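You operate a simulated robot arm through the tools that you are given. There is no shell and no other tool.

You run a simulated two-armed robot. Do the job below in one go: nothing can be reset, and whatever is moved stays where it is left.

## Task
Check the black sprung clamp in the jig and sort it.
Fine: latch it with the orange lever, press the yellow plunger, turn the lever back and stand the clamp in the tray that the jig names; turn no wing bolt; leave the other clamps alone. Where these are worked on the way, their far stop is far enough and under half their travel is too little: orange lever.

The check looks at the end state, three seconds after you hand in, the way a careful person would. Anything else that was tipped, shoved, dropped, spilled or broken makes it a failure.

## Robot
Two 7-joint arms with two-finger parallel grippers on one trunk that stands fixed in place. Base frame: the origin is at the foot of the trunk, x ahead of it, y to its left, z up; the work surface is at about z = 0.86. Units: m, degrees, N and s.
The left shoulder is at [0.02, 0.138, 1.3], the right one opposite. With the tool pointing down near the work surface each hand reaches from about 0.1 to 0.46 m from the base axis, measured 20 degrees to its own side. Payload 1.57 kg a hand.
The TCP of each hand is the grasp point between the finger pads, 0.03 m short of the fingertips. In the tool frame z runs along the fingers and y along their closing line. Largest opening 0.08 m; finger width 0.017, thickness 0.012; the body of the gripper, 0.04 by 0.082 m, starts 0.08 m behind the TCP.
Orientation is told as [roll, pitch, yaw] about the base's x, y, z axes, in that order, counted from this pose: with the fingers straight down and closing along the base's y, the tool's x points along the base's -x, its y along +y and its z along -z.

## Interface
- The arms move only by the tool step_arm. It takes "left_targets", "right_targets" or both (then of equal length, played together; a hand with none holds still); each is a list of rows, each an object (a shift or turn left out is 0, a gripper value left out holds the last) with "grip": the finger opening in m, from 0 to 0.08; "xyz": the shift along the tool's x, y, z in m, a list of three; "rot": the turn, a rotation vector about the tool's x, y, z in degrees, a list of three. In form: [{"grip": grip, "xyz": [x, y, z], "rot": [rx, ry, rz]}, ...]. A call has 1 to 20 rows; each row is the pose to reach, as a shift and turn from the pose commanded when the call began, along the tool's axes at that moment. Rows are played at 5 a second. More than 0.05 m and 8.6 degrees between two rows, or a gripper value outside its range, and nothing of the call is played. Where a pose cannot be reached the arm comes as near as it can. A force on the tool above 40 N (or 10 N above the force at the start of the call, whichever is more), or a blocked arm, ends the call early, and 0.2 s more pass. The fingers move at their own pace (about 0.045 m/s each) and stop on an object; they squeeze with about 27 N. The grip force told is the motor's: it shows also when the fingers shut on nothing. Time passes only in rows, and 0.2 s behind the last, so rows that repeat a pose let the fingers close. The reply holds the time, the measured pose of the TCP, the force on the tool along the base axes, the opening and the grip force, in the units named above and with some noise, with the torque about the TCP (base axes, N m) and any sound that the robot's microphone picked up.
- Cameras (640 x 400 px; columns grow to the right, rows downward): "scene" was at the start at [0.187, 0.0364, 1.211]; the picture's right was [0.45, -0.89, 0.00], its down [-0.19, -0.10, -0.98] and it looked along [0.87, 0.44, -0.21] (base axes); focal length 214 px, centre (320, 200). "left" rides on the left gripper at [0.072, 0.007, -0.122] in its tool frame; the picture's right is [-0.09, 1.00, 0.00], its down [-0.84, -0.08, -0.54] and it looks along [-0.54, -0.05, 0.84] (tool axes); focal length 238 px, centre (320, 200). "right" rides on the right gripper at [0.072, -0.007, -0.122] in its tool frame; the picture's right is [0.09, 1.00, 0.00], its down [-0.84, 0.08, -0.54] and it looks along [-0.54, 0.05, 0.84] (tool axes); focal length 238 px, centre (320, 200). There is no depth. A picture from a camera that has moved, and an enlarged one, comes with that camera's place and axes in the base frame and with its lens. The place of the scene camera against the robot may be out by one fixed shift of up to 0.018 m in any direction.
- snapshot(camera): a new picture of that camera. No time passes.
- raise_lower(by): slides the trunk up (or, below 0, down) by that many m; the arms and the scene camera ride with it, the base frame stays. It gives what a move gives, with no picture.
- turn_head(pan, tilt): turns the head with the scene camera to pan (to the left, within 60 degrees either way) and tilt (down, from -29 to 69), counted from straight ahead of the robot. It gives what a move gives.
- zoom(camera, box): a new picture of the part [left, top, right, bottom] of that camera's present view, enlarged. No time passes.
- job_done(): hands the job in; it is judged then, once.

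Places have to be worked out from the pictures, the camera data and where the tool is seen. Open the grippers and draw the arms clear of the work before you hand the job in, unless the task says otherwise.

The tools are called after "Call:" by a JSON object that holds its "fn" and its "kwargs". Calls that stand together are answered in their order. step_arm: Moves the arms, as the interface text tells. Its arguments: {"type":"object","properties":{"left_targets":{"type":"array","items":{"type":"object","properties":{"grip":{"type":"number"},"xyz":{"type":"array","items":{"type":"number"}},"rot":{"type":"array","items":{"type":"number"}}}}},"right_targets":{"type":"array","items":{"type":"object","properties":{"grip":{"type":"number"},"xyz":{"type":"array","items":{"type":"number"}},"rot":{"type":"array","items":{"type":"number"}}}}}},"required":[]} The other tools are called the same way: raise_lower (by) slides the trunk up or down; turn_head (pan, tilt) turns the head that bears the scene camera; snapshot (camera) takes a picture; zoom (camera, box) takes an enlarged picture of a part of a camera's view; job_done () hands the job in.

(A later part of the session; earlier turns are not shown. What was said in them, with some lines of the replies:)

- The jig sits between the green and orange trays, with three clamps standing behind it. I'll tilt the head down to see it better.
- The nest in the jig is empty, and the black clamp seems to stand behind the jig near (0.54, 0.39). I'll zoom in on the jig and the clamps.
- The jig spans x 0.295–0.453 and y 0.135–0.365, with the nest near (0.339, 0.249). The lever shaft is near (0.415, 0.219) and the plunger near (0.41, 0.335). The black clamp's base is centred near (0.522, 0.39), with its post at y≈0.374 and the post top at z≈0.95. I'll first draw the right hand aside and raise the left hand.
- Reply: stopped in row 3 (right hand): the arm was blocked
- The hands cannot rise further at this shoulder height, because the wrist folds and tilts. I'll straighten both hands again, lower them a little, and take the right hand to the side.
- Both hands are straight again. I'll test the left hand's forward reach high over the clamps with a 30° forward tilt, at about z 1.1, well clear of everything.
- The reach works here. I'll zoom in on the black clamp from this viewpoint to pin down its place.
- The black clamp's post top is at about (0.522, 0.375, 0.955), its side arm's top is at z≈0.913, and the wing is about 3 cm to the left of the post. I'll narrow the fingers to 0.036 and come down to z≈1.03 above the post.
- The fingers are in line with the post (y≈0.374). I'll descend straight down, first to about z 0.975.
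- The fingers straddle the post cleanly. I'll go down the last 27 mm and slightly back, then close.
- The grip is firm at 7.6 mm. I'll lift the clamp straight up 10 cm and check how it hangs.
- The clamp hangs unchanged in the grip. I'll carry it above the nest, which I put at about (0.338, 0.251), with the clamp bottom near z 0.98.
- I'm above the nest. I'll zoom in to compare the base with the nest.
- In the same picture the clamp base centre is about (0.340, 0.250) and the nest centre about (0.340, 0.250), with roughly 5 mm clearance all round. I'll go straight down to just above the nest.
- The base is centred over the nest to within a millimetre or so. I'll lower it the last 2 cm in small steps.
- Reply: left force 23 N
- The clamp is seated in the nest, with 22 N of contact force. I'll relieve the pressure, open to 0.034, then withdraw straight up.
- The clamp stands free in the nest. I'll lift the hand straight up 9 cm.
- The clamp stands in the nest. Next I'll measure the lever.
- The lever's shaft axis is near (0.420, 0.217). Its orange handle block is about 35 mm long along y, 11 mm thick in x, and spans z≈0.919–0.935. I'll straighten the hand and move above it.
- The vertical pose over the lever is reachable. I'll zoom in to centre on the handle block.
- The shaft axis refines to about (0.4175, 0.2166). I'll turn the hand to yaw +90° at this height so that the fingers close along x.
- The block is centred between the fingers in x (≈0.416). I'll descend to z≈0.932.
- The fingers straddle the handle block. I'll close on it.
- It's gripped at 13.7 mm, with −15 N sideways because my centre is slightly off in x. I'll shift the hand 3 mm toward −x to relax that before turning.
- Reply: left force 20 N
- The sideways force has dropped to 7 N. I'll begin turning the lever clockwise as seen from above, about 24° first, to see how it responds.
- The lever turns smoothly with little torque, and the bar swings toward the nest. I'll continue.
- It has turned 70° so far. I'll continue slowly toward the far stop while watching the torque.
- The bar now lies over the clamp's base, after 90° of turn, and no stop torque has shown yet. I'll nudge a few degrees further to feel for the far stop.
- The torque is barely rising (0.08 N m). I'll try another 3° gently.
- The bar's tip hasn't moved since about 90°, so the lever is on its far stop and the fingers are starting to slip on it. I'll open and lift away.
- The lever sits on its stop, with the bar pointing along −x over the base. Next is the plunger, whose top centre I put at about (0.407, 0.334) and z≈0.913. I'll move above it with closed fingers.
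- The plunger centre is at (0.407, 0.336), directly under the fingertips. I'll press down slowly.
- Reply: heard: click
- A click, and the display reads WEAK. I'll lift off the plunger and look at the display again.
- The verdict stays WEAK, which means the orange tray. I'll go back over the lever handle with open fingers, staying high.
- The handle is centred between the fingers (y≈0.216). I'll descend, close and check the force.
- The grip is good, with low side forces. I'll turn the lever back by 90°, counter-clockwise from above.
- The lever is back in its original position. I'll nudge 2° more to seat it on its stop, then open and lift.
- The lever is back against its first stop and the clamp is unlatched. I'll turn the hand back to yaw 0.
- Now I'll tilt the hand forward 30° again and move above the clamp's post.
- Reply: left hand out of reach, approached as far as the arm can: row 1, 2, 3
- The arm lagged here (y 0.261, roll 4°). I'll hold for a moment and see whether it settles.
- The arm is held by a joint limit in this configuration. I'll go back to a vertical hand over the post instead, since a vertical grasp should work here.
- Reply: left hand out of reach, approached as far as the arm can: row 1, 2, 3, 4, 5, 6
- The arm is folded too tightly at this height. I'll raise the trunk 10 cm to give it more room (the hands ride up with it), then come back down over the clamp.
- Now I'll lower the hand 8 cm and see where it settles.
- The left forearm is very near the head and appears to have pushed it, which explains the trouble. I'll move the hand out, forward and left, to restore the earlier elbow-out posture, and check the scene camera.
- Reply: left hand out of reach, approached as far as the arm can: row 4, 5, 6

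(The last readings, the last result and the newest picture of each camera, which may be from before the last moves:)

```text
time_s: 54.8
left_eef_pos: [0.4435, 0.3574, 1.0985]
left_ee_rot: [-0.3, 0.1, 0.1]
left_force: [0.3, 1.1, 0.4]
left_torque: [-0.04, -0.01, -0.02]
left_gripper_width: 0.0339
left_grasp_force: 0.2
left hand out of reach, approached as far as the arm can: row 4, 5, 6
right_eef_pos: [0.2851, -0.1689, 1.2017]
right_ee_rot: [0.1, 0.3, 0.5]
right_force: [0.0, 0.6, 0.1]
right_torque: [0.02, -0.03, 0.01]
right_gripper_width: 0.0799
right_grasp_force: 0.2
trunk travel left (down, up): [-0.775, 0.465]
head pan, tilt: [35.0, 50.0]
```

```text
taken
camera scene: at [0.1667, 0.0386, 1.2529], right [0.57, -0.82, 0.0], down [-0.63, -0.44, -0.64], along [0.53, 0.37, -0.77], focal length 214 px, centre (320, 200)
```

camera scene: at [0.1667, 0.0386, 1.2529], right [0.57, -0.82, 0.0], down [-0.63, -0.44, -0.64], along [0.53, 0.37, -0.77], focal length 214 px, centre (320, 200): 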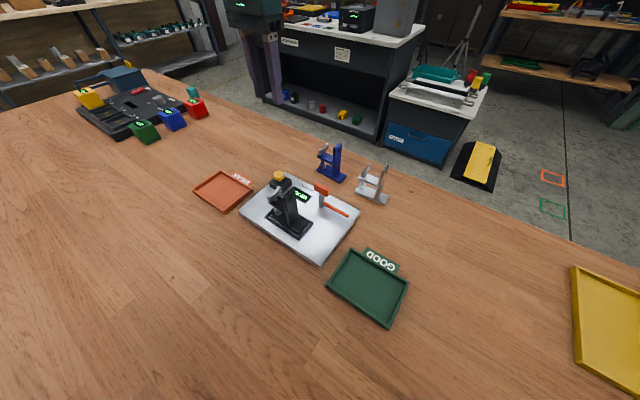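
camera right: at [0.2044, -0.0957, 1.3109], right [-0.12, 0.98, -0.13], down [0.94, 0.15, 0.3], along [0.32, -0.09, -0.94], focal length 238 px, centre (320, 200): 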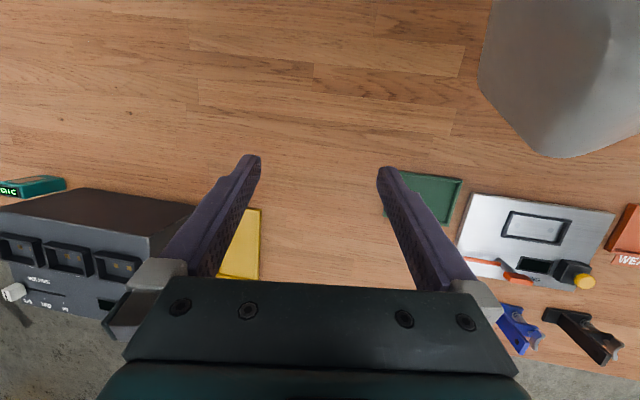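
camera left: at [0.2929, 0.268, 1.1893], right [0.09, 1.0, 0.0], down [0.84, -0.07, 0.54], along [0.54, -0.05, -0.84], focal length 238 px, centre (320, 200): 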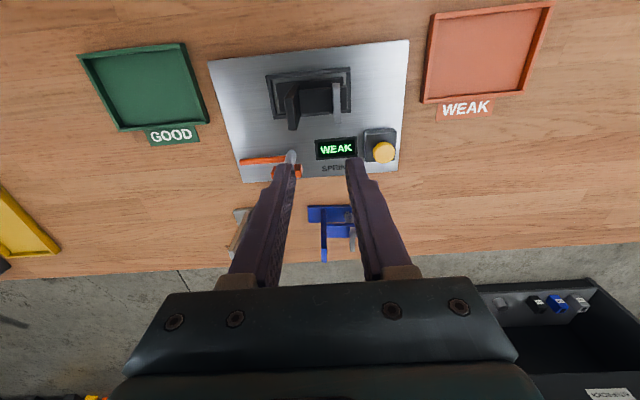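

The head is back to its nominal aim. I'll tilt the hand forward 30° here, which eases the stretch, before lowering the trunk again.

Call:
{"fn": "step_arm", "kwargs": {"left_targets": [{"rot": [0, -7.5, 0]}, {"rot": [0, -15, 0]}, {"rot": [0, -22.5, 0]}, {"rot": [0, -30, 0]}, {"xyz": [0, 0, -0.02], "rot": [0, -30, 0]}, {"xyz": [0, 0, -0.03], "rot": [0, -30, 0]}, {"xyz": [0, 0, -0.03], "rot": [0, -30, 0]}]}}

Call:
{"fn": "raise_lower", "kwargs": {"by": -0.1}}

Call:
{"fn": "snapshot", "kwargs": {"camera": "scene"}}

```text
time_s: 56.4
left_eef_pos: [0.445, 0.3561, 1.1286]
left_ee_rot: [-0.4, -30.0, 0.2]
left_force: [-0.4, 0.1, -1.1]
left_torque: [0.01, -0.04, 0.04]
left_gripper_width: 0.0341
left_grasp_force: 0.0
right_eef_pos: [0.2859, -0.1701, 1.2003]
right_ee_rot: [0.1, 0.3, 0.5]
right_force: [0.2, 0.6, 0.5]
right_torque: [0.01, -0.03, 0.02]
right_gripper_width: 0.0801
right_grasp_force: 0.1
trunk travel left (down, up): [-0.775, 0.465]
head pan, tilt: [35.0, 50.0]
```

```text
time_s: 57.7
left_eef_pos: [0.4456, 0.3573, 1.0288]
left_ee_rot: [-0.4, -30.0, 0.2]
left_force: [0.6, 0.1, 0.0]
left_torque: [-0.01, -0.02, -0.02]
left_gripper_width: 0.034
left_grasp_force: 0.0
right_eef_pos: [0.2848, -0.17, 1.1018]
right_ee_rot: [0.1, 0.3, 0.5]
right_force: [0.6, -0.5, 0.9]
right_torque: [0.0, 0.03, -0.02]
right_gripper_width: 0.0801
right_grasp_force: 0.1
trunk travel left (down, up): [-0.675, 0.565]
head pan, tilt: [35.0, 50.0]
```

```text
taken
camera scene: at [0.1668, 0.0386, 1.1529], right [0.57, -0.82, 0.0], down [-0.63, -0.44, -0.64], along [0.53, 0.37, -0.77], focal length 214 px, centre (320, 200)
```

scene: 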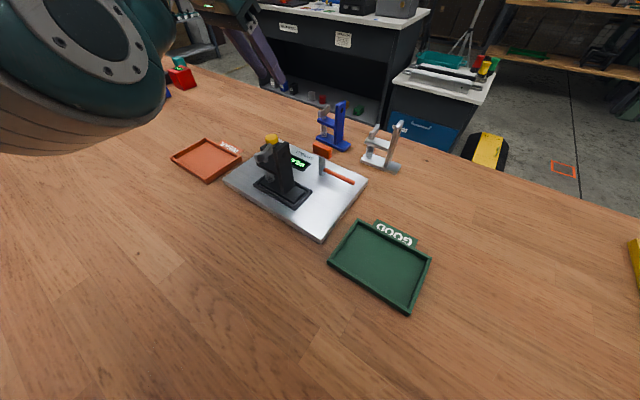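

The elbow is still swung inward, close to the head. I'll turn the hand the other way (yaw −56°) at this spot to swing the elbow outward again, then look.

Call:
{"fn": "step_arm", "kwargs": {"left_targets": [{"xyz": [-0.01, 0, -0.017], "rot": [4, 0, 6.93]}, {"xyz": [-0.015, 0, -0.026], "rot": [8, 0, 13.86]}, {"xyz": [-0.015, 0, -0.026], "rot": [12, 0, 20.8]}, {"xyz": [-0.015, 0, -0.026], "rot": [16, 0, 27.7]}, {"xyz": [-0.015, 0, -0.026], "rot": [20, 0, 34.6]}, {"xyz": [-0.015, 0, -0.026], "rot": [24, 0, 41.6]}, {"xyz": [-0.015, 0, -0.026], "rot": [28, 0, 48.5]}, {"xyz": [-0.015, 0, -0.026], "rot": [28, 0, 48.5]}]}}

Call:
{"fn": "snapshot", "kwargs": {"camera": "scene"}}

```text
time_s: 59.5
left_eef_pos: [0.4443, 0.3594, 1.0587]
left_ee_rot: [-0.2, -30.2, -56.0]
left_force: [-0.4, -0.6, 0.0]
left_torque: [0.0, -0.01, 0.03]
left_gripper_width: 0.0338
left_grasp_force: 0.1
right_eef_pos: [0.2851, -0.1692, 1.1018]
right_ee_rot: [0.1, 0.4, 0.5]
right_force: [-0.1, 0.8, -0.3]
right_torque: [0.01, -0.04, 0.01]
right_gripper_width: 0.0798
right_grasp_force: 0.0
trunk travel left (down, up): [-0.675, 0.565]
head pan, tilt: [35.0, 50.0]
```

```text
taken
camera scene: at [0.1668, 0.0386, 1.1529], right [0.57, -0.82, 0.0], down [-0.63, -0.44, -0.64], along [0.53, 0.37, -0.77], focal length 214 px, centre (320, 200)
```

scene: 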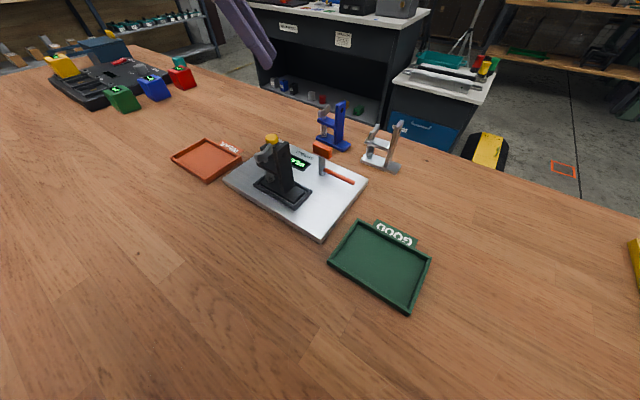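

The elbow has swung out of view. I'll turn the hand back to yaw 0 and check that it stays out.

Call:
{"fn": "step_arm", "kwargs": {"left_targets": [{"rot": [-4, 0, -6.93]}, {"rot": [-8, 0, -13.86]}, {"rot": [-12, 0, -20.8]}, {"rot": [-16, 0, -27.7]}, {"rot": [-20, 0, -34.6]}, {"rot": [-24, 0, -41.6]}, {"rot": [-28, 0, -48.5]}, {"rot": [-28, 0, -48.5]}]}}

Call:
{"fn": "snapshot", "kwargs": {"camera": "scene"}}

```text
time_s: 61.3
left_eef_pos: [0.4447, 0.3567, 1.0575]
left_ee_rot: [-0.3, -30.0, 0.2]
left_force: [0.6, -1.1, -0.2]
left_torque: [0.0, 0.01, 0.0]
left_gripper_width: 0.034
left_grasp_force: 0.0
right_eef_pos: [0.2857, -0.1708, 1.1013]
right_ee_rot: [0.1, 0.3, 0.5]
right_force: [-0.4, -0.1, 0.1]
right_torque: [0.0, -0.03, 0.01]
right_gripper_width: 0.08
right_grasp_force: 0.1
trunk travel left (down, up): [-0.675, 0.565]
head pan, tilt: [35.0, 50.0]
```

```text
taken
camera scene: at [0.1667, 0.0386, 1.1529], right [0.57, -0.82, 0.0], down [-0.63, -0.44, -0.64], along [0.53, 0.37, -0.77], focal length 214 px, centre (320, 200)
```

scene: 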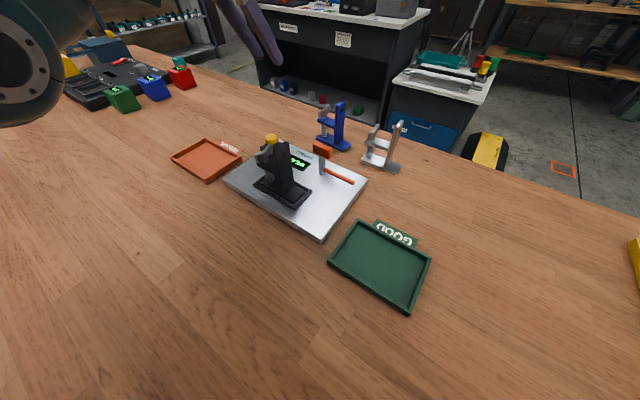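

That's better than before, but the elbow is still partly in. I'll do a larger counter-swing (−96°) and come back.

Call:
{"fn": "step_arm", "kwargs": {"left_targets": [{"rot": [4, 0, 6.93]}, {"rot": [8, 0, 13.86]}, {"rot": [12, 0, 20.8]}, {"rot": [16, 0, 27.7]}, {"rot": [20, 0, 34.6]}, {"rot": [24, 0, 41.6]}, {"rot": [28, 0, 48.5]}, {"rot": [32, 0, 55.4]}, {"rot": [36, 0, 62.4]}, {"rot": [40, 0, 69.3]}, {"rot": [44, 0, 76.2]}, {"rot": [48, 0, 83.1]}, {"rot": [48, 0, 83.1]}]}}

Call:
{"fn": "snapshot", "kwargs": {"camera": "scene"}}

```text
time_s: 64.1
left_eef_pos: [0.3933, 0.3422, 1.0646]
left_ee_rot: [0.0, -30.3, -96.0]
left_force: [-0.1, 0.9, 0.1]
left_torque: [-0.02, 0.01, 0.0]
left_gripper_width: 0.0341
left_grasp_force: 0.0
left hand out of reach, approached as far as the arm can: row 9, 10, 11, 12, 13
right_eef_pos: [0.2849, -0.1706, 1.1015]
right_ee_rot: [0.1, 0.2, 0.6]
right_force: [0.7, -0.6, 0.8]
right_torque: [-0.01, -0.05, 0.03]
right_gripper_width: 0.08
right_grasp_force: 0.1
trunk travel left (down, up): [-0.675, 0.565]
head pan, tilt: [35.0, 50.0]
```

```text
taken
camera scene: at [0.1667, 0.0387, 1.1529], right [0.57, -0.82, 0.0], down [-0.63, -0.44, -0.64], along [0.53, 0.37, -0.77], focal length 214 px, centre (320, 200)
```

scene: 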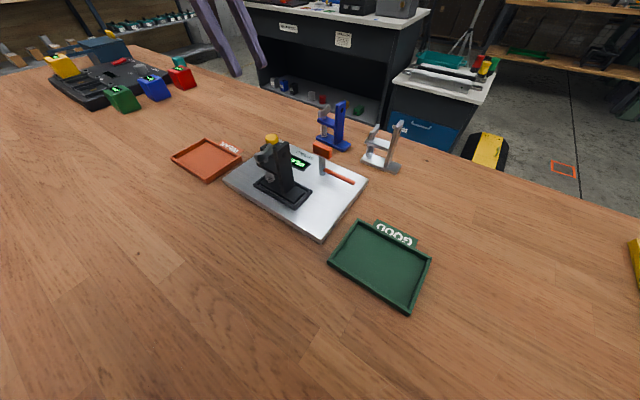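

Now I'll turn back to yaw 0.

Call:
{"fn": "step_arm", "kwargs": {"left_targets": [{"rot": [-4, 0, -6.93]}, {"rot": [-8, 0, -13.86]}, {"rot": [-12, 0, -20.8]}, {"rot": [-16, 0, -27.7]}, {"rot": [-20, 0, -34.6]}, {"rot": [-24, 0, -41.6]}, {"rot": [-28, 0, -48.5]}, {"rot": [-32, 0, -55.4]}, {"rot": [-36, 0, -62.4]}, {"rot": [-40, 0, -69.3]}, {"rot": [-44, 0, -76.2]}, {"rot": [-48, 0, -83.1]}, {"rot": [-48, 0, -83.1]}]}}

Call:
{"fn": "snapshot", "kwargs": {"camera": "scene"}}

```text
time_s: 66.9
left_eef_pos: [0.3938, 0.3434, 1.0652]
left_ee_rot: [-0.3, -30.0, 0.3]
left_force: [-0.6, 0.7, -0.3]
left_torque: [-0.04, -0.02, 0.03]
left_gripper_width: 0.0337
left_grasp_force: 0.1
right_eef_pos: [0.2849, -0.1705, 1.1012]
right_ee_rot: [0.1, 0.3, 0.5]
right_force: [-0.4, -0.4, 0.3]
right_torque: [0.03, 0.02, -0.02]
right_gripper_width: 0.0802
right_grasp_force: 0.1
trunk travel left (down, up): [-0.675, 0.565]
head pan, tilt: [35.0, 50.0]
```

```text
taken
camera scene: at [0.1667, 0.0386, 1.1529], right [0.57, -0.82, 0.0], down [-0.63, -0.44, -0.64], along [0.53, 0.37, -0.77], focal length 214 px, centre (320, 200)
```

scene: 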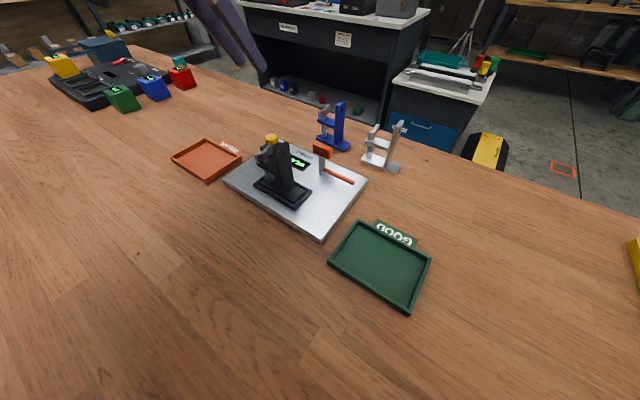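

The elbow stays out of the way now. I'll move over the clamp's post at (0.332, 0.2365).

Call:
{"fn": "step_arm", "kwargs": {"left_targets": [{"xyz": [0.0134, -0.0268, -0.0078]}, {"xyz": [0.0268, -0.0535, -0.0155]}, {"xyz": [0.0403, -0.08, -0.0233]}, {"xyz": [0.0537, -0.107, -0.031]}, {"xyz": [0.0537, -0.107, -0.031]}, {"xyz": [0.0537, -0.107, -0.031]}]}}

Call:
{"fn": "snapshot", "kwargs": {"camera": "left"}}

Call:
{"fn": "snapshot", "kwargs": {"camera": "scene"}}

```text
time_s: 68.3
left_eef_pos: [0.3313, 0.2356, 1.0656]
left_ee_rot: [-0.3, -29.9, 0.2]
left_force: [-0.2, -0.8, 0.8]
left_torque: [0.0, -0.01, 0.02]
left_gripper_width: 0.034
left_grasp_force: 0.1
right_eef_pos: [0.2862, -0.1706, 1.1007]
right_ee_rot: [0.1, 0.2, 0.5]
right_force: [0.7, 0.2, -0.6]
right_torque: [0.02, -0.02, 0.0]
right_gripper_width: 0.08
right_grasp_force: 0.0
trunk travel left (down, up): [-0.675, 0.565]
head pan, tilt: [35.0, 50.0]
```

```text
taken
camera left: at [0.2074, 0.2437, 1.1351], right [0.08, 1.0, 0.04], down [0.45, -0.07, 0.89], along [0.89, -0.05, -0.46], focal length 238 px, centre (320, 200)
```

left: 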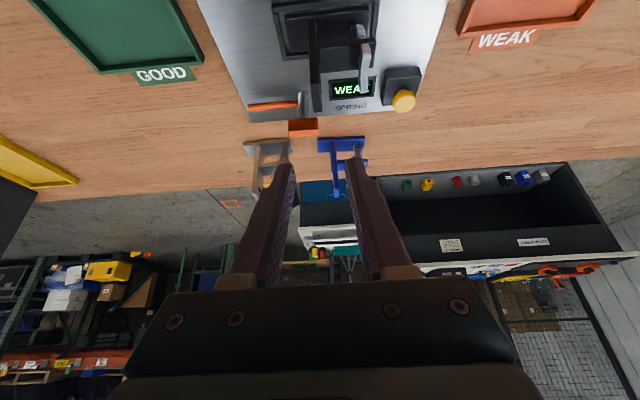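

```text
taken
camera scene: at [0.1667, 0.0386, 1.1529], right [0.57, -0.82, 0.0], down [-0.63, -0.44, -0.64], along [0.53, 0.37, -0.77], focal length 214 px, centre (320, 200)
```

scene: 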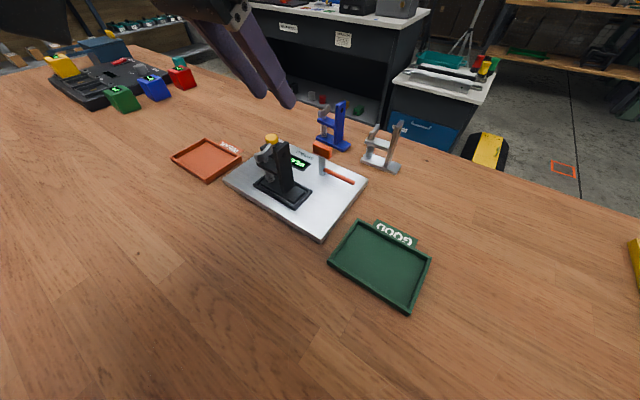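

The view matches the pose from which I released the clamp. I'll descend straight down around the post.

Call:
{"fn": "step_arm", "kwargs": {"left_targets": [{"xyz": [0.013, 0.0008, 0.0225]}, {"xyz": [0.026, 0.0008, 0.045]}, {"xyz": [0.037, 0.0008, 0.064]}, {"xyz": [0.037, 0.0008, 0.064]}]}}

Call:
{"fn": "zoom", "kwargs": {"camera": "left", "box": [220, 0, 460, 200]}}

Call:
{"fn": "zoom", "kwargs": {"camera": "scene", "box": [220, 100, 380, 220]}}

```text
time_s: 69.3
left_eef_pos: [0.3305, 0.2354, 0.9904]
left_ee_rot: [-0.4, -30.1, 0.2]
left_force: [0.2, 0.2, 1.1]
left_torque: [0.0, -0.01, 0.0]
left_gripper_width: 0.0337
left_grasp_force: 0.0
right_eef_pos: [0.2854, -0.1708, 1.1011]
right_ee_rot: [0.1, 0.3, 0.6]
right_force: [-0.9, 0.7, -0.8]
right_torque: [0.03, -0.02, 0.0]
right_gripper_width: 0.0799
right_grasp_force: 0.1
trunk travel left (down, up): [-0.675, 0.565]
head pan, tilt: [35.0, 50.0]
```

```text
2.00 times, centred on (340, 100) of left
camera zoom: at [0.207, 0.2436, 1.0608], right [0.08, 1.0, 0.04], down [0.45, -0.07, 0.89], along [0.89, -0.05, -0.46], focal length 477 px, centre (280, 400)
```

zoom: 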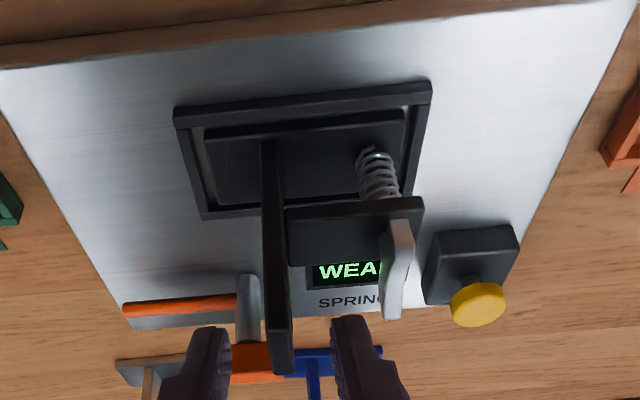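

```text
3.33 times, centred on (300, 160) of scene
camera zoom: at [0.1667, 0.0386, 1.1529], right [0.57, -0.82, 0.0], down [-0.63, -0.44, -0.64], along [0.53, 0.37, -0.77], focal length 715 px, centre (387, 333)
```

zoom: 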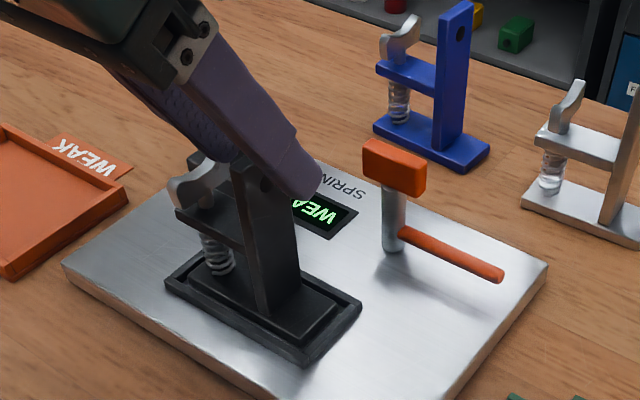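

The fingers straddle the post as before. I'll go down to z≈0.962 and close.

Call:
{"fn": "step_arm", "kwargs": {"left_targets": [{"xyz": [0.007, 0.001, 0.0122]}, {"xyz": [0.0138, 0.001, 0.024]}, {"xyz": [0.0138, 0.001, 0.024]}, {"grip": 0.0, "xyz": [0.0138, 0.001, 0.024]}, {"grip": 0.0, "xyz": [0.0138, 0.001, 0.024]}, {"grip": 0.0, "xyz": [0.0138, 0.001, 0.024]}, {"grip": 0.0, "xyz": [0.0138, 0.001, 0.024]}]}}

Call:
{"fn": "zoom", "kwargs": {"camera": "scene", "box": [220, 100, 380, 220]}}

```text
time_s: 70.9
left_eef_pos: [0.3308, 0.2374, 0.9636]
left_ee_rot: [-0.4, -29.9, 0.2]
left_force: [-0.8, 0.8, -0.3]
left_torque: [0.12, -0.02, 0.03]
left_gripper_width: 0.0077
left_grasp_force: 26.6
right_eef_pos: [0.2849, -0.1703, 1.101]
right_ee_rot: [0.1, 0.3, 0.5]
right_force: [-0.5, 0.3, 0.5]
right_torque: [-0.01, 0.0, 0.02]
right_gripper_width: 0.0803
right_grasp_force: 0.1
trunk travel left (down, up): [-0.675, 0.565]
head pan, tilt: [35.0, 50.0]
```

```text
3.33 times, centred on (300, 160) of scene
camera zoom: at [0.1667, 0.0387, 1.1529], right [0.57, -0.82, 0.0], down [-0.63, -0.44, -0.64], along [0.53, 0.37, -0.77], focal length 715 px, centre (387, 333)
```

zoom: 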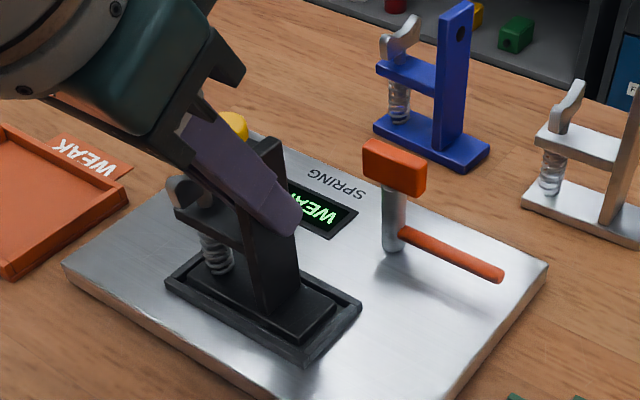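

It's gripped at 7.7 mm. I'll lift it straight up out of the nest by 10 cm.

Call:
{"fn": "step_arm", "kwargs": {"left_targets": [{"xyz": [-0.0075, 0, -0.013]}, {"xyz": [-0.02, 0, -0.0346]}, {"xyz": [-0.035, 0, -0.0606]}, {"xyz": [-0.05, 0, -0.0866]}, {"xyz": [-0.05, 0, -0.0866]}]}}

Call:
{"fn": "zoom", "kwargs": {"camera": "scene", "box": [170, 80, 380, 230]}}

Call:
{"fn": "snapshot", "kwargs": {"camera": "left"}}

```text
time_s: 72.1
left_eef_pos: [0.3315, 0.2373, 1.0642]
left_ee_rot: [-0.3, -29.9, 0.1]
left_force: [0.3, -0.2, -2.4]
left_torque: [-0.04, 0.03, -0.02]
left_gripper_width: 0.0079
left_grasp_force: 27.4
right_eef_pos: [0.2848, -0.1703, 1.1009]
right_ee_rot: [0.2, 0.2, 0.4]
right_force: [-0.8, 0.0, -0.3]
right_torque: [0.02, 0.02, 0.01]
right_gripper_width: 0.08
right_grasp_force: 0.0
trunk travel left (down, up): [-0.675, 0.565]
head pan, tilt: [35.0, 50.0]
```

```text
2.67 times, centred on (275, 155) of scene
camera zoom: at [0.1667, 0.0385, 1.1528], right [0.57, -0.82, 0.0], down [-0.63, -0.44, -0.64], along [0.53, 0.37, -0.77], focal length 572 px, centre (440, 320)
```

zoom: 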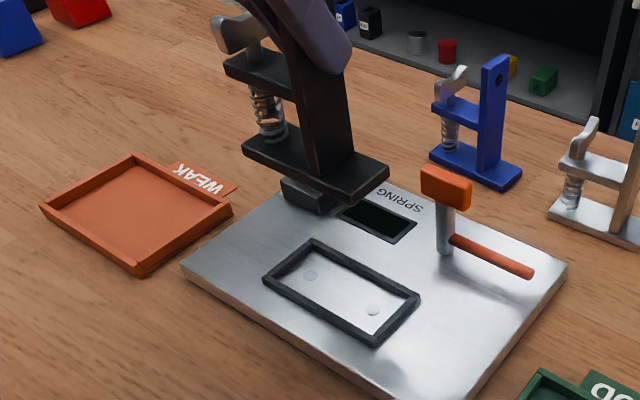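

```text
taken
camera left: at [0.2073, 0.2448, 1.1329], right [0.08, 1.0, 0.04], down [0.45, -0.07, 0.89], along [0.89, -0.05, -0.46], focal length 238 px, centre (320, 200)
```

left: 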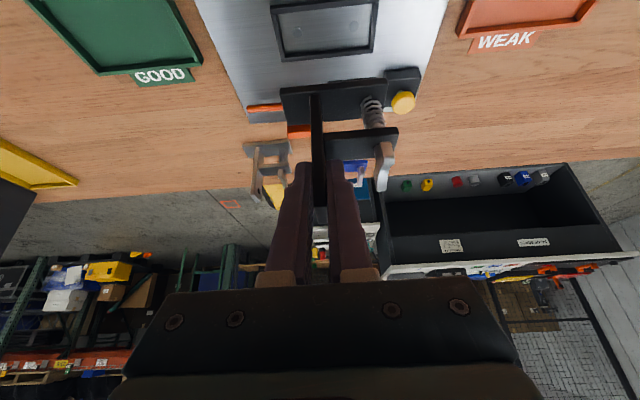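

The clamp is out and upright. I'll carry it to above the orange WEAK tray, whose centre I put at about (0.321, 0.450).

Call:
{"fn": "step_arm", "kwargs": {"left_targets": [{"xyz": [0.003, 0.04, -0.002]}, {"xyz": [0.006, 0.08, -0.004]}, {"xyz": [0.009, 0.12, -0.006]}, {"xyz": [0.012, 0.16, -0.007]}, {"xyz": [0.0147, 0.199, -0.0085]}, {"xyz": [0.0147, 0.199, -0.0085]}]}}

Call:
{"fn": "snapshot", "kwargs": {"camera": "left"}}

Call:
{"fn": "snapshot", "kwargs": {"camera": "scene"}}

Call:
{"fn": "zoom", "kwargs": {"camera": "left", "box": [200, 0, 450, 125]}}

```text
time_s: 73.5
left_eef_pos: [0.3124, 0.4375, 1.0629]
left_ee_rot: [-0.3, -30.0, 0.2]
left_force: [0.3, 0.0, -2.6]
left_torque: [-0.03, 0.02, -0.05]
left_gripper_width: 0.0079
left_grasp_force: 27.2
right_eef_pos: [0.2843, -0.1698, 1.1018]
right_ee_rot: [0.1, 0.2, 0.4]
right_force: [0.3, 0.1, 1.0]
right_torque: [0.05, -0.02, -0.01]
right_gripper_width: 0.0799
right_grasp_force: 0.1
trunk travel left (down, up): [-0.675, 0.565]
head pan, tilt: [35.0, 50.0]
```

```text
taken
camera left: at [0.1899, 0.4445, 1.1318], right [0.08, 1.0, 0.04], down [0.45, -0.07, 0.89], along [0.89, -0.05, -0.46], focal length 238 px, centre (320, 200)
```

left: 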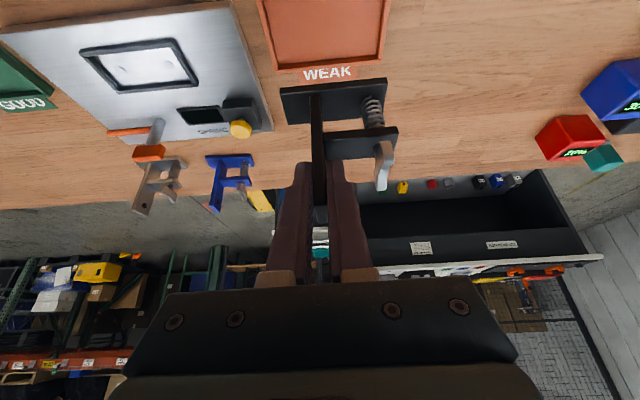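

```text
taken
camera scene: at [0.1666, 0.0385, 1.1528], right [0.57, -0.82, 0.0], down [-0.63, -0.44, -0.64], along [0.53, 0.37, -0.77], focal length 214 px, centre (320, 200)
```

scene: 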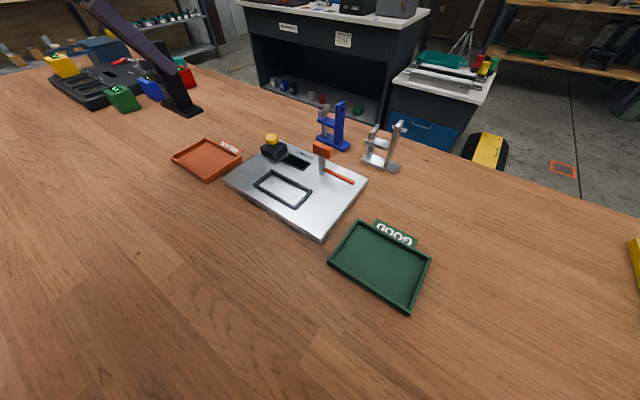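

```text
2.56 times, centred on (325, 62) of left
camera zoom: at [0.1899, 0.4445, 1.1318], right [0.08, 1.0, 0.04], down [0.45, -0.07, 0.89], along [0.89, -0.05, -0.46], focal length 610 px, centre (307, 552)
```

zoom: 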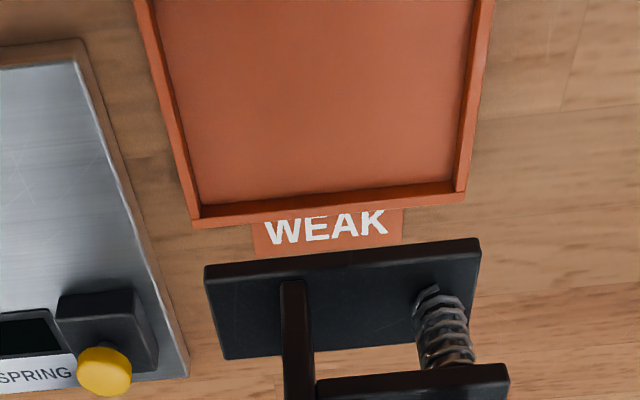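

The base is centred at about (0.327, 0.452), and the tray's inside spans x 0.283–0.362 and y 0.394–0.507. I'll shift −4 mm in x and lower it to just above the tray floor.

Call:
{"fn": "step_arm", "kwargs": {"left_targets": [{"xyz": [0.014, -0.001, 0.021]}, {"xyz": [0.027, -0.001, 0.0415]}, {"xyz": [0.04, -0.001, 0.062]}, {"xyz": [0.05, -0.001, 0.079]}, {"xyz": [0.05, -0.001, 0.079]}]}}

Call:
{"fn": "zoom", "kwargs": {"camera": "left", "box": [200, 0, 450, 160]}}

Call:
{"fn": "zoom", "kwargs": {"camera": "scene", "box": [130, 80, 310, 210]}}

```text
time_s: 74.7
left_eef_pos: [0.3108, 0.4348, 0.9672]
left_ee_rot: [-0.3, -29.9, 0.3]
left_force: [0.5, -0.4, -2.7]
left_torque: [-0.06, -0.01, -0.01]
left_gripper_width: 0.0082
left_grasp_force: 26.9
right_eef_pos: [0.2847, -0.1697, 1.101]
right_ee_rot: [0.2, 0.3, 0.5]
right_force: [0.6, 0.3, -0.9]
right_torque: [0.01, 0.03, -0.06]
right_gripper_width: 0.0797
right_grasp_force: 0.0
trunk travel left (down, up): [-0.675, 0.565]
head pan, tilt: [35.0, 50.0]
```

```text
2.50 times, centred on (325, 80) of left
camera zoom: at [0.1865, 0.4426, 1.0379], right [0.08, 1.0, 0.04], down [0.45, -0.07, 0.89], along [0.89, -0.05, -0.46], focal length 596 px, centre (308, 500)
```

zoom: 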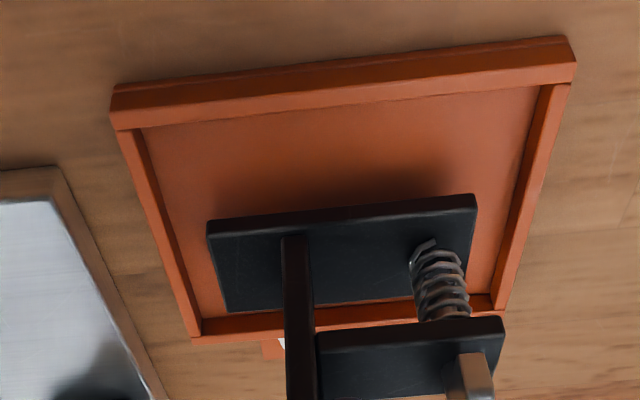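

```text
3.08 times, centred on (220, 145) of scene
camera zoom: at [0.1666, 0.0384, 1.1528], right [0.57, -0.82, 0.0], down [-0.63, -0.44, -0.64], along [0.53, 0.37, -0.77], focal length 660 px, centre (628, 369)
```

zoom: 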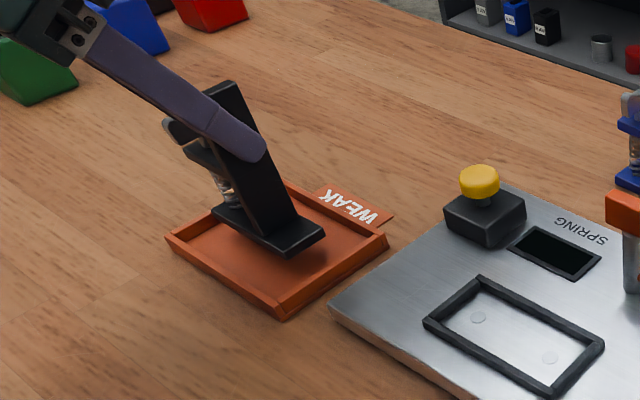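

The base is inside the tray's outline. I'll lower gently until it touches.

Call:
{"fn": "step_arm", "kwargs": {"left_targets": [{"xyz": [0.005, 0, 0.0055]}, {"xyz": [0.007, 0, 0.0085]}, {"xyz": [0.0085, 0, 0.0105]}, {"xyz": [0.0095, 0, 0.0125]}, {"xyz": [0.0105, 0, 0.014]}]}}

Call:
{"fn": "zoom", "kwargs": {"camera": "left", "box": [200, 0, 450, 160]}}

Call:
{"fn": "zoom", "kwargs": {"camera": "scene", "box": [130, 80, 310, 210]}}

```text
time_s: 75.9
left_eef_pos: [0.308, 0.4349, 0.9529]
left_ee_rot: [-0.4, -30.0, 0.1]
left_force: [-0.2, -0.3, -0.6]
left_torque: [0.0, -0.03, 0.01]
left_gripper_width: 0.0076
left_grasp_force: 26.8
right_eef_pos: [0.2852, -0.1705, 1.1014]
right_ee_rot: [0.1, 0.3, 0.6]
right_force: [0.0, -0.6, 0.1]
right_torque: [0.01, 0.0, -0.03]
right_gripper_width: 0.0798
right_grasp_force: 0.2
trunk travel left (down, up): [-0.675, 0.565]
head pan, tilt: [35.0, 50.0]
```

```text
2.50 times, centred on (325, 80) of left
camera zoom: at [0.1847, 0.4426, 1.0217], right [0.08, 1.0, 0.04], down [0.45, -0.07, 0.89], along [0.89, -0.05, -0.46], focal length 596 px, centre (308, 500)
```

zoom: 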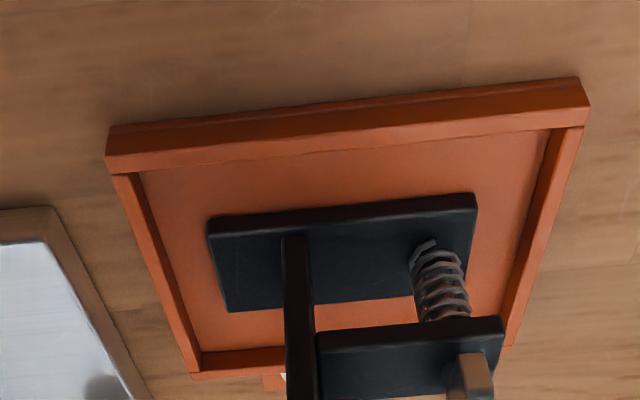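

```text
3.08 times, centred on (220, 145) of scene
camera zoom: at [0.1667, 0.0385, 1.1529], right [0.57, -0.82, 0.0], down [-0.63, -0.44, -0.64], along [0.53, 0.37, -0.77], focal length 660 px, centre (628, 369)
```

zoom: 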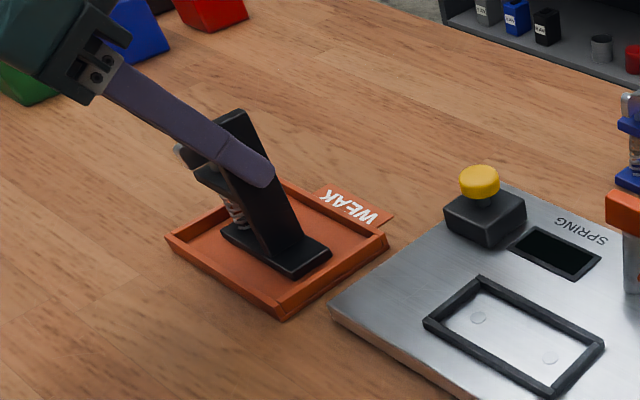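

The weight has just come off (−0.6 N instead of −2.6 N), so it's touching. I'll press 1 mm more and open to 0.034.

Call:
{"fn": "step_arm", "kwargs": {"left_targets": [{"xyz": [0.0004, 0, 0.0007]}, {"xyz": [0.0004, 0, 0.0007]}, {"grip": 0.034, "xyz": [0.0004, 0, 0.0007]}, {"grip": 0.034, "xyz": [0.0004, 0, 0.0007]}, {"grip": 0.034, "xyz": [0.0004, 0, 0.0007]}]}}

Call:
{"fn": "zoom", "kwargs": {"camera": "scene", "box": [130, 80, 310, 210]}}

Call:
{"fn": "zoom", "kwargs": {"camera": "left", "box": [200, 0, 450, 200]}}

```text
time_s: 77.1
left_eef_pos: [0.308, 0.436, 0.9515]
left_ee_rot: [-0.2, -30.0, 0.1]
left_force: [0.6, 0.6, -0.2]
left_torque: [-0.01, 0.01, -0.02]
left_gripper_width: 0.0339
left_grasp_force: 0.0
right_eef_pos: [0.2853, -0.1703, 1.1014]
right_ee_rot: [0.1, 0.3, 0.5]
right_force: [-0.8, 0.0, -0.3]
right_torque: [0.0, 0.01, -0.01]
right_gripper_width: 0.08
right_grasp_force: 0.1
trunk travel left (down, up): [-0.675, 0.565]
head pan, tilt: [35.0, 50.0]
```

```text
3.08 times, centred on (220, 145) of scene
camera zoom: at [0.1667, 0.0386, 1.1529], right [0.57, -0.82, 0.0], down [-0.63, -0.44, -0.64], along [0.53, 0.37, -0.77], focal length 660 px, centre (628, 369)
```

zoom: 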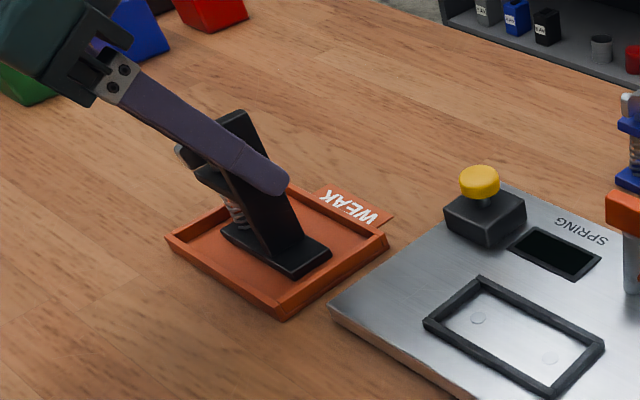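

```text
2.00 times, centred on (325, 100) of left
camera zoom: at [0.1848, 0.4426, 1.0209], right [0.08, 1.0, 0.04], down [0.45, -0.07, 0.89], along [0.89, -0.05, -0.46], focal length 477 px, centre (310, 400)
```

zoom: 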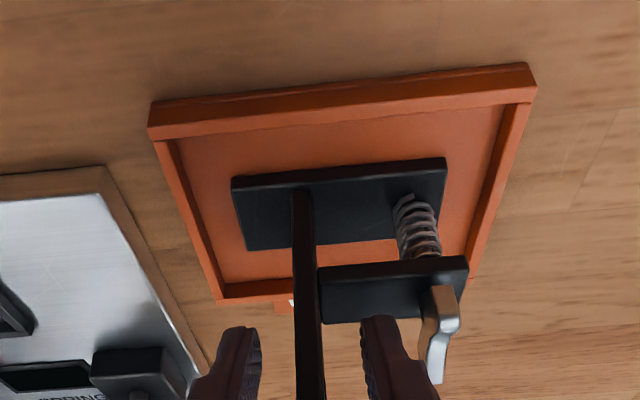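

The clamp stands on its own in the tray, with the fingers clear of the post and wing. I'll withdraw straight up.

Call:
{"fn": "step_arm", "kwargs": {"left_targets": [{"xyz": [-0.0075, 0, -0.013]}, {"xyz": [-0.02, 0, -0.0346]}, {"xyz": [-0.035, 0, -0.0606]}, {"xyz": [-0.05, 0, -0.0866]}, {"xyz": [-0.06, 0, -0.104]}, {"xyz": [-0.06, 0, -0.104]}]}}

Call:
{"fn": "zoom", "kwargs": {"camera": "scene", "box": [130, 80, 410, 260]}}

Call:
{"fn": "snapshot", "kwargs": {"camera": "left"}}

```text
time_s: 78.5
left_eef_pos: [0.3084, 0.4353, 1.0722]
left_ee_rot: [-0.3, -29.9, 0.1]
left_force: [0.4, 0.5, 0.0]
left_torque: [0.0, -0.03, -0.01]
left_gripper_width: 0.0341
left_grasp_force: 0.0
right_eef_pos: [0.2857, -0.169, 1.1025]
right_ee_rot: [0.1, 0.2, 0.6]
right_force: [0.4, 0.2, -0.9]
right_torque: [-0.01, 0.04, 0.01]
right_gripper_width: 0.0797
right_grasp_force: 0.1
trunk travel left (down, up): [-0.675, 0.565]
head pan, tilt: [35.0, 50.0]
```

```text
2.22 times, centred on (270, 170) of scene
camera zoom: at [0.1668, 0.0386, 1.1529], right [0.57, -0.82, 0.0], down [-0.63, -0.44, -0.64], along [0.53, 0.37, -0.77], focal length 477 px, centre (431, 267)
```

zoom: 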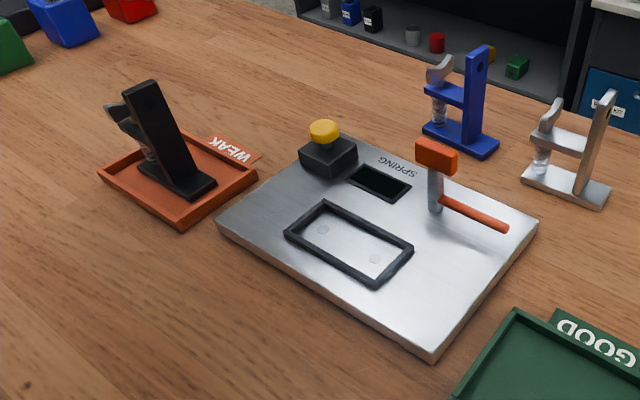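

```text
taken
camera left: at [0.1848, 0.4433, 1.1414], right [0.08, 1.0, 0.04], down [0.45, -0.07, 0.89], along [0.89, -0.05, -0.46], focal length 238 px, centre (320, 200)
```

left: 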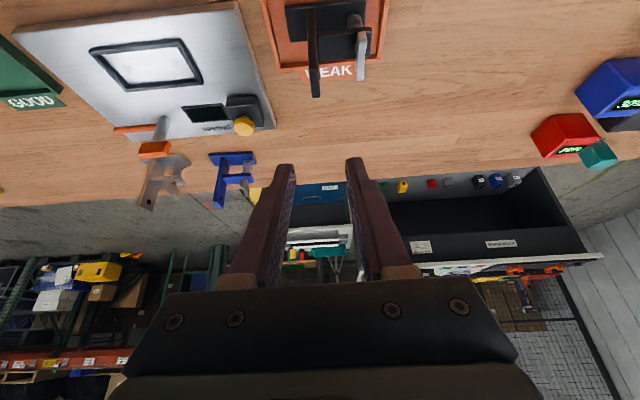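

The clamp stands in the WEAK tray, the lever is back home and the other clamps are untouched. I'll draw the left hand up and to the left, clear of the work, and open it.

Call:
{"fn": "step_arm", "kwargs": {"left_targets": [{"xyz": [-0.005, 0.02, -0.009]}, {"xyz": [-0.01, 0.05, -0.018]}, {"grip": 0.06, "xyz": [-0.015, 0.08, -0.026]}, {"grip": 0.08, "xyz": [-0.02, 0.1, -0.035]}, {"grip": 0.08, "xyz": [-0.02, 0.1, -0.035]}, {"grip": 0.08, "xyz": [-0.02, 0.1, -0.035]}]}}

Call:
{"fn": "snapshot", "kwargs": {"camera": "scene"}}

Call:
{"fn": "zoom", "kwargs": {"camera": "scene", "box": [150, 80, 300, 200]}}

Call:
{"fn": "zoom", "kwargs": {"camera": "right", "box": [320, 0, 640, 300]}}

```text
time_s: 79.9
left_eef_pos: [0.3068, 0.5367, 1.1117]
left_ee_rot: [-0.3, -30.0, 0.3]
left_force: [0.1, 1.0, -0.1]
left_torque: [0.0, 0.01, 0.02]
left_gripper_width: 0.0803
left_grasp_force: 0.1
right_eef_pos: [0.2846, -0.1701, 1.1011]
right_ee_rot: [0.1, 0.3, 0.6]
right_force: [0.0, -0.4, 0.5]
right_torque: [0.0, 0.03, 0.02]
right_gripper_width: 0.08
right_grasp_force: 0.1
trunk travel left (down, up): [-0.675, 0.565]
head pan, tilt: [35.0, 50.0]
```

```text
taken
camera scene: at [0.1667, 0.0386, 1.1529], right [0.57, -0.82, 0.0], down [-0.63, -0.44, -0.64], along [0.53, 0.37, -0.77], focal length 214 px, centre (320, 200)
```

scene: 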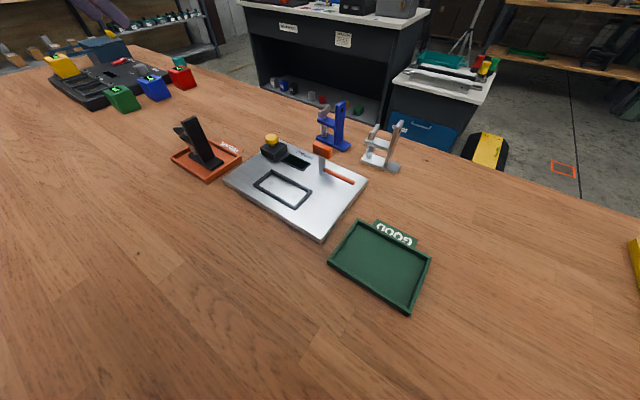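

```text
3.33 times, centred on (225, 140) of scene
camera zoom: at [0.1667, 0.0386, 1.1529], right [0.57, -0.82, 0.0], down [-0.63, -0.44, -0.64], along [0.53, 0.37, -0.77], focal length 715 px, centre (637, 400)
```

zoom: 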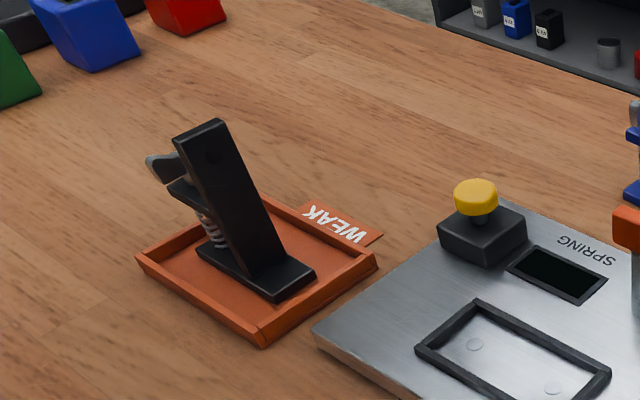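

```text
1.33 times, centred on (480, 150) of right
camera zoom: at [0.214, -0.1774, 1.2238], right [-0.1, 0.99, 0.0], down [0.84, 0.08, 0.54], along [0.54, 0.06, -0.84], focal length 318 px, centre (107, 267)
```

zoom: 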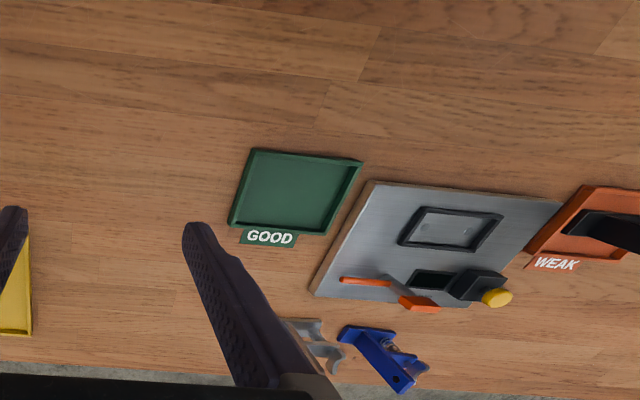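

The black clamp stands upright inside the WEAK tray. The lever is back at its start stop, the jig, trays and other clamps are where they were, and both hands are open and clear. I'm handing in.

Call:
{"fn": "job_done", "kwargs": {}}

```text
The job is handed in.
```

I tested the black clamp in the jig. It read **WEAK**, so the clamp now stands upright in the orange WEAK tray.

- **Test:** I stood the clamp in the nest and turned the orange lever to its far stop, about 90°. Pressing the yellow plunger gave a click and the WEAK reading.
- **Lever:** it is back where it started. The display went blank once the clamp was lifted out.
- **Everything else:** I turned no wing bolt. The blue and silver clamps, the trays and the jig look unmoved in the last pictures.
- **Bump along the way:** before I picked the clamp up again, the left forearm pressed against the robot's own head and turned it slightly. I backed off, the head returned to its set direction, and I saw nothing on the table disturbed.

Both grippers are open and clear of the work.
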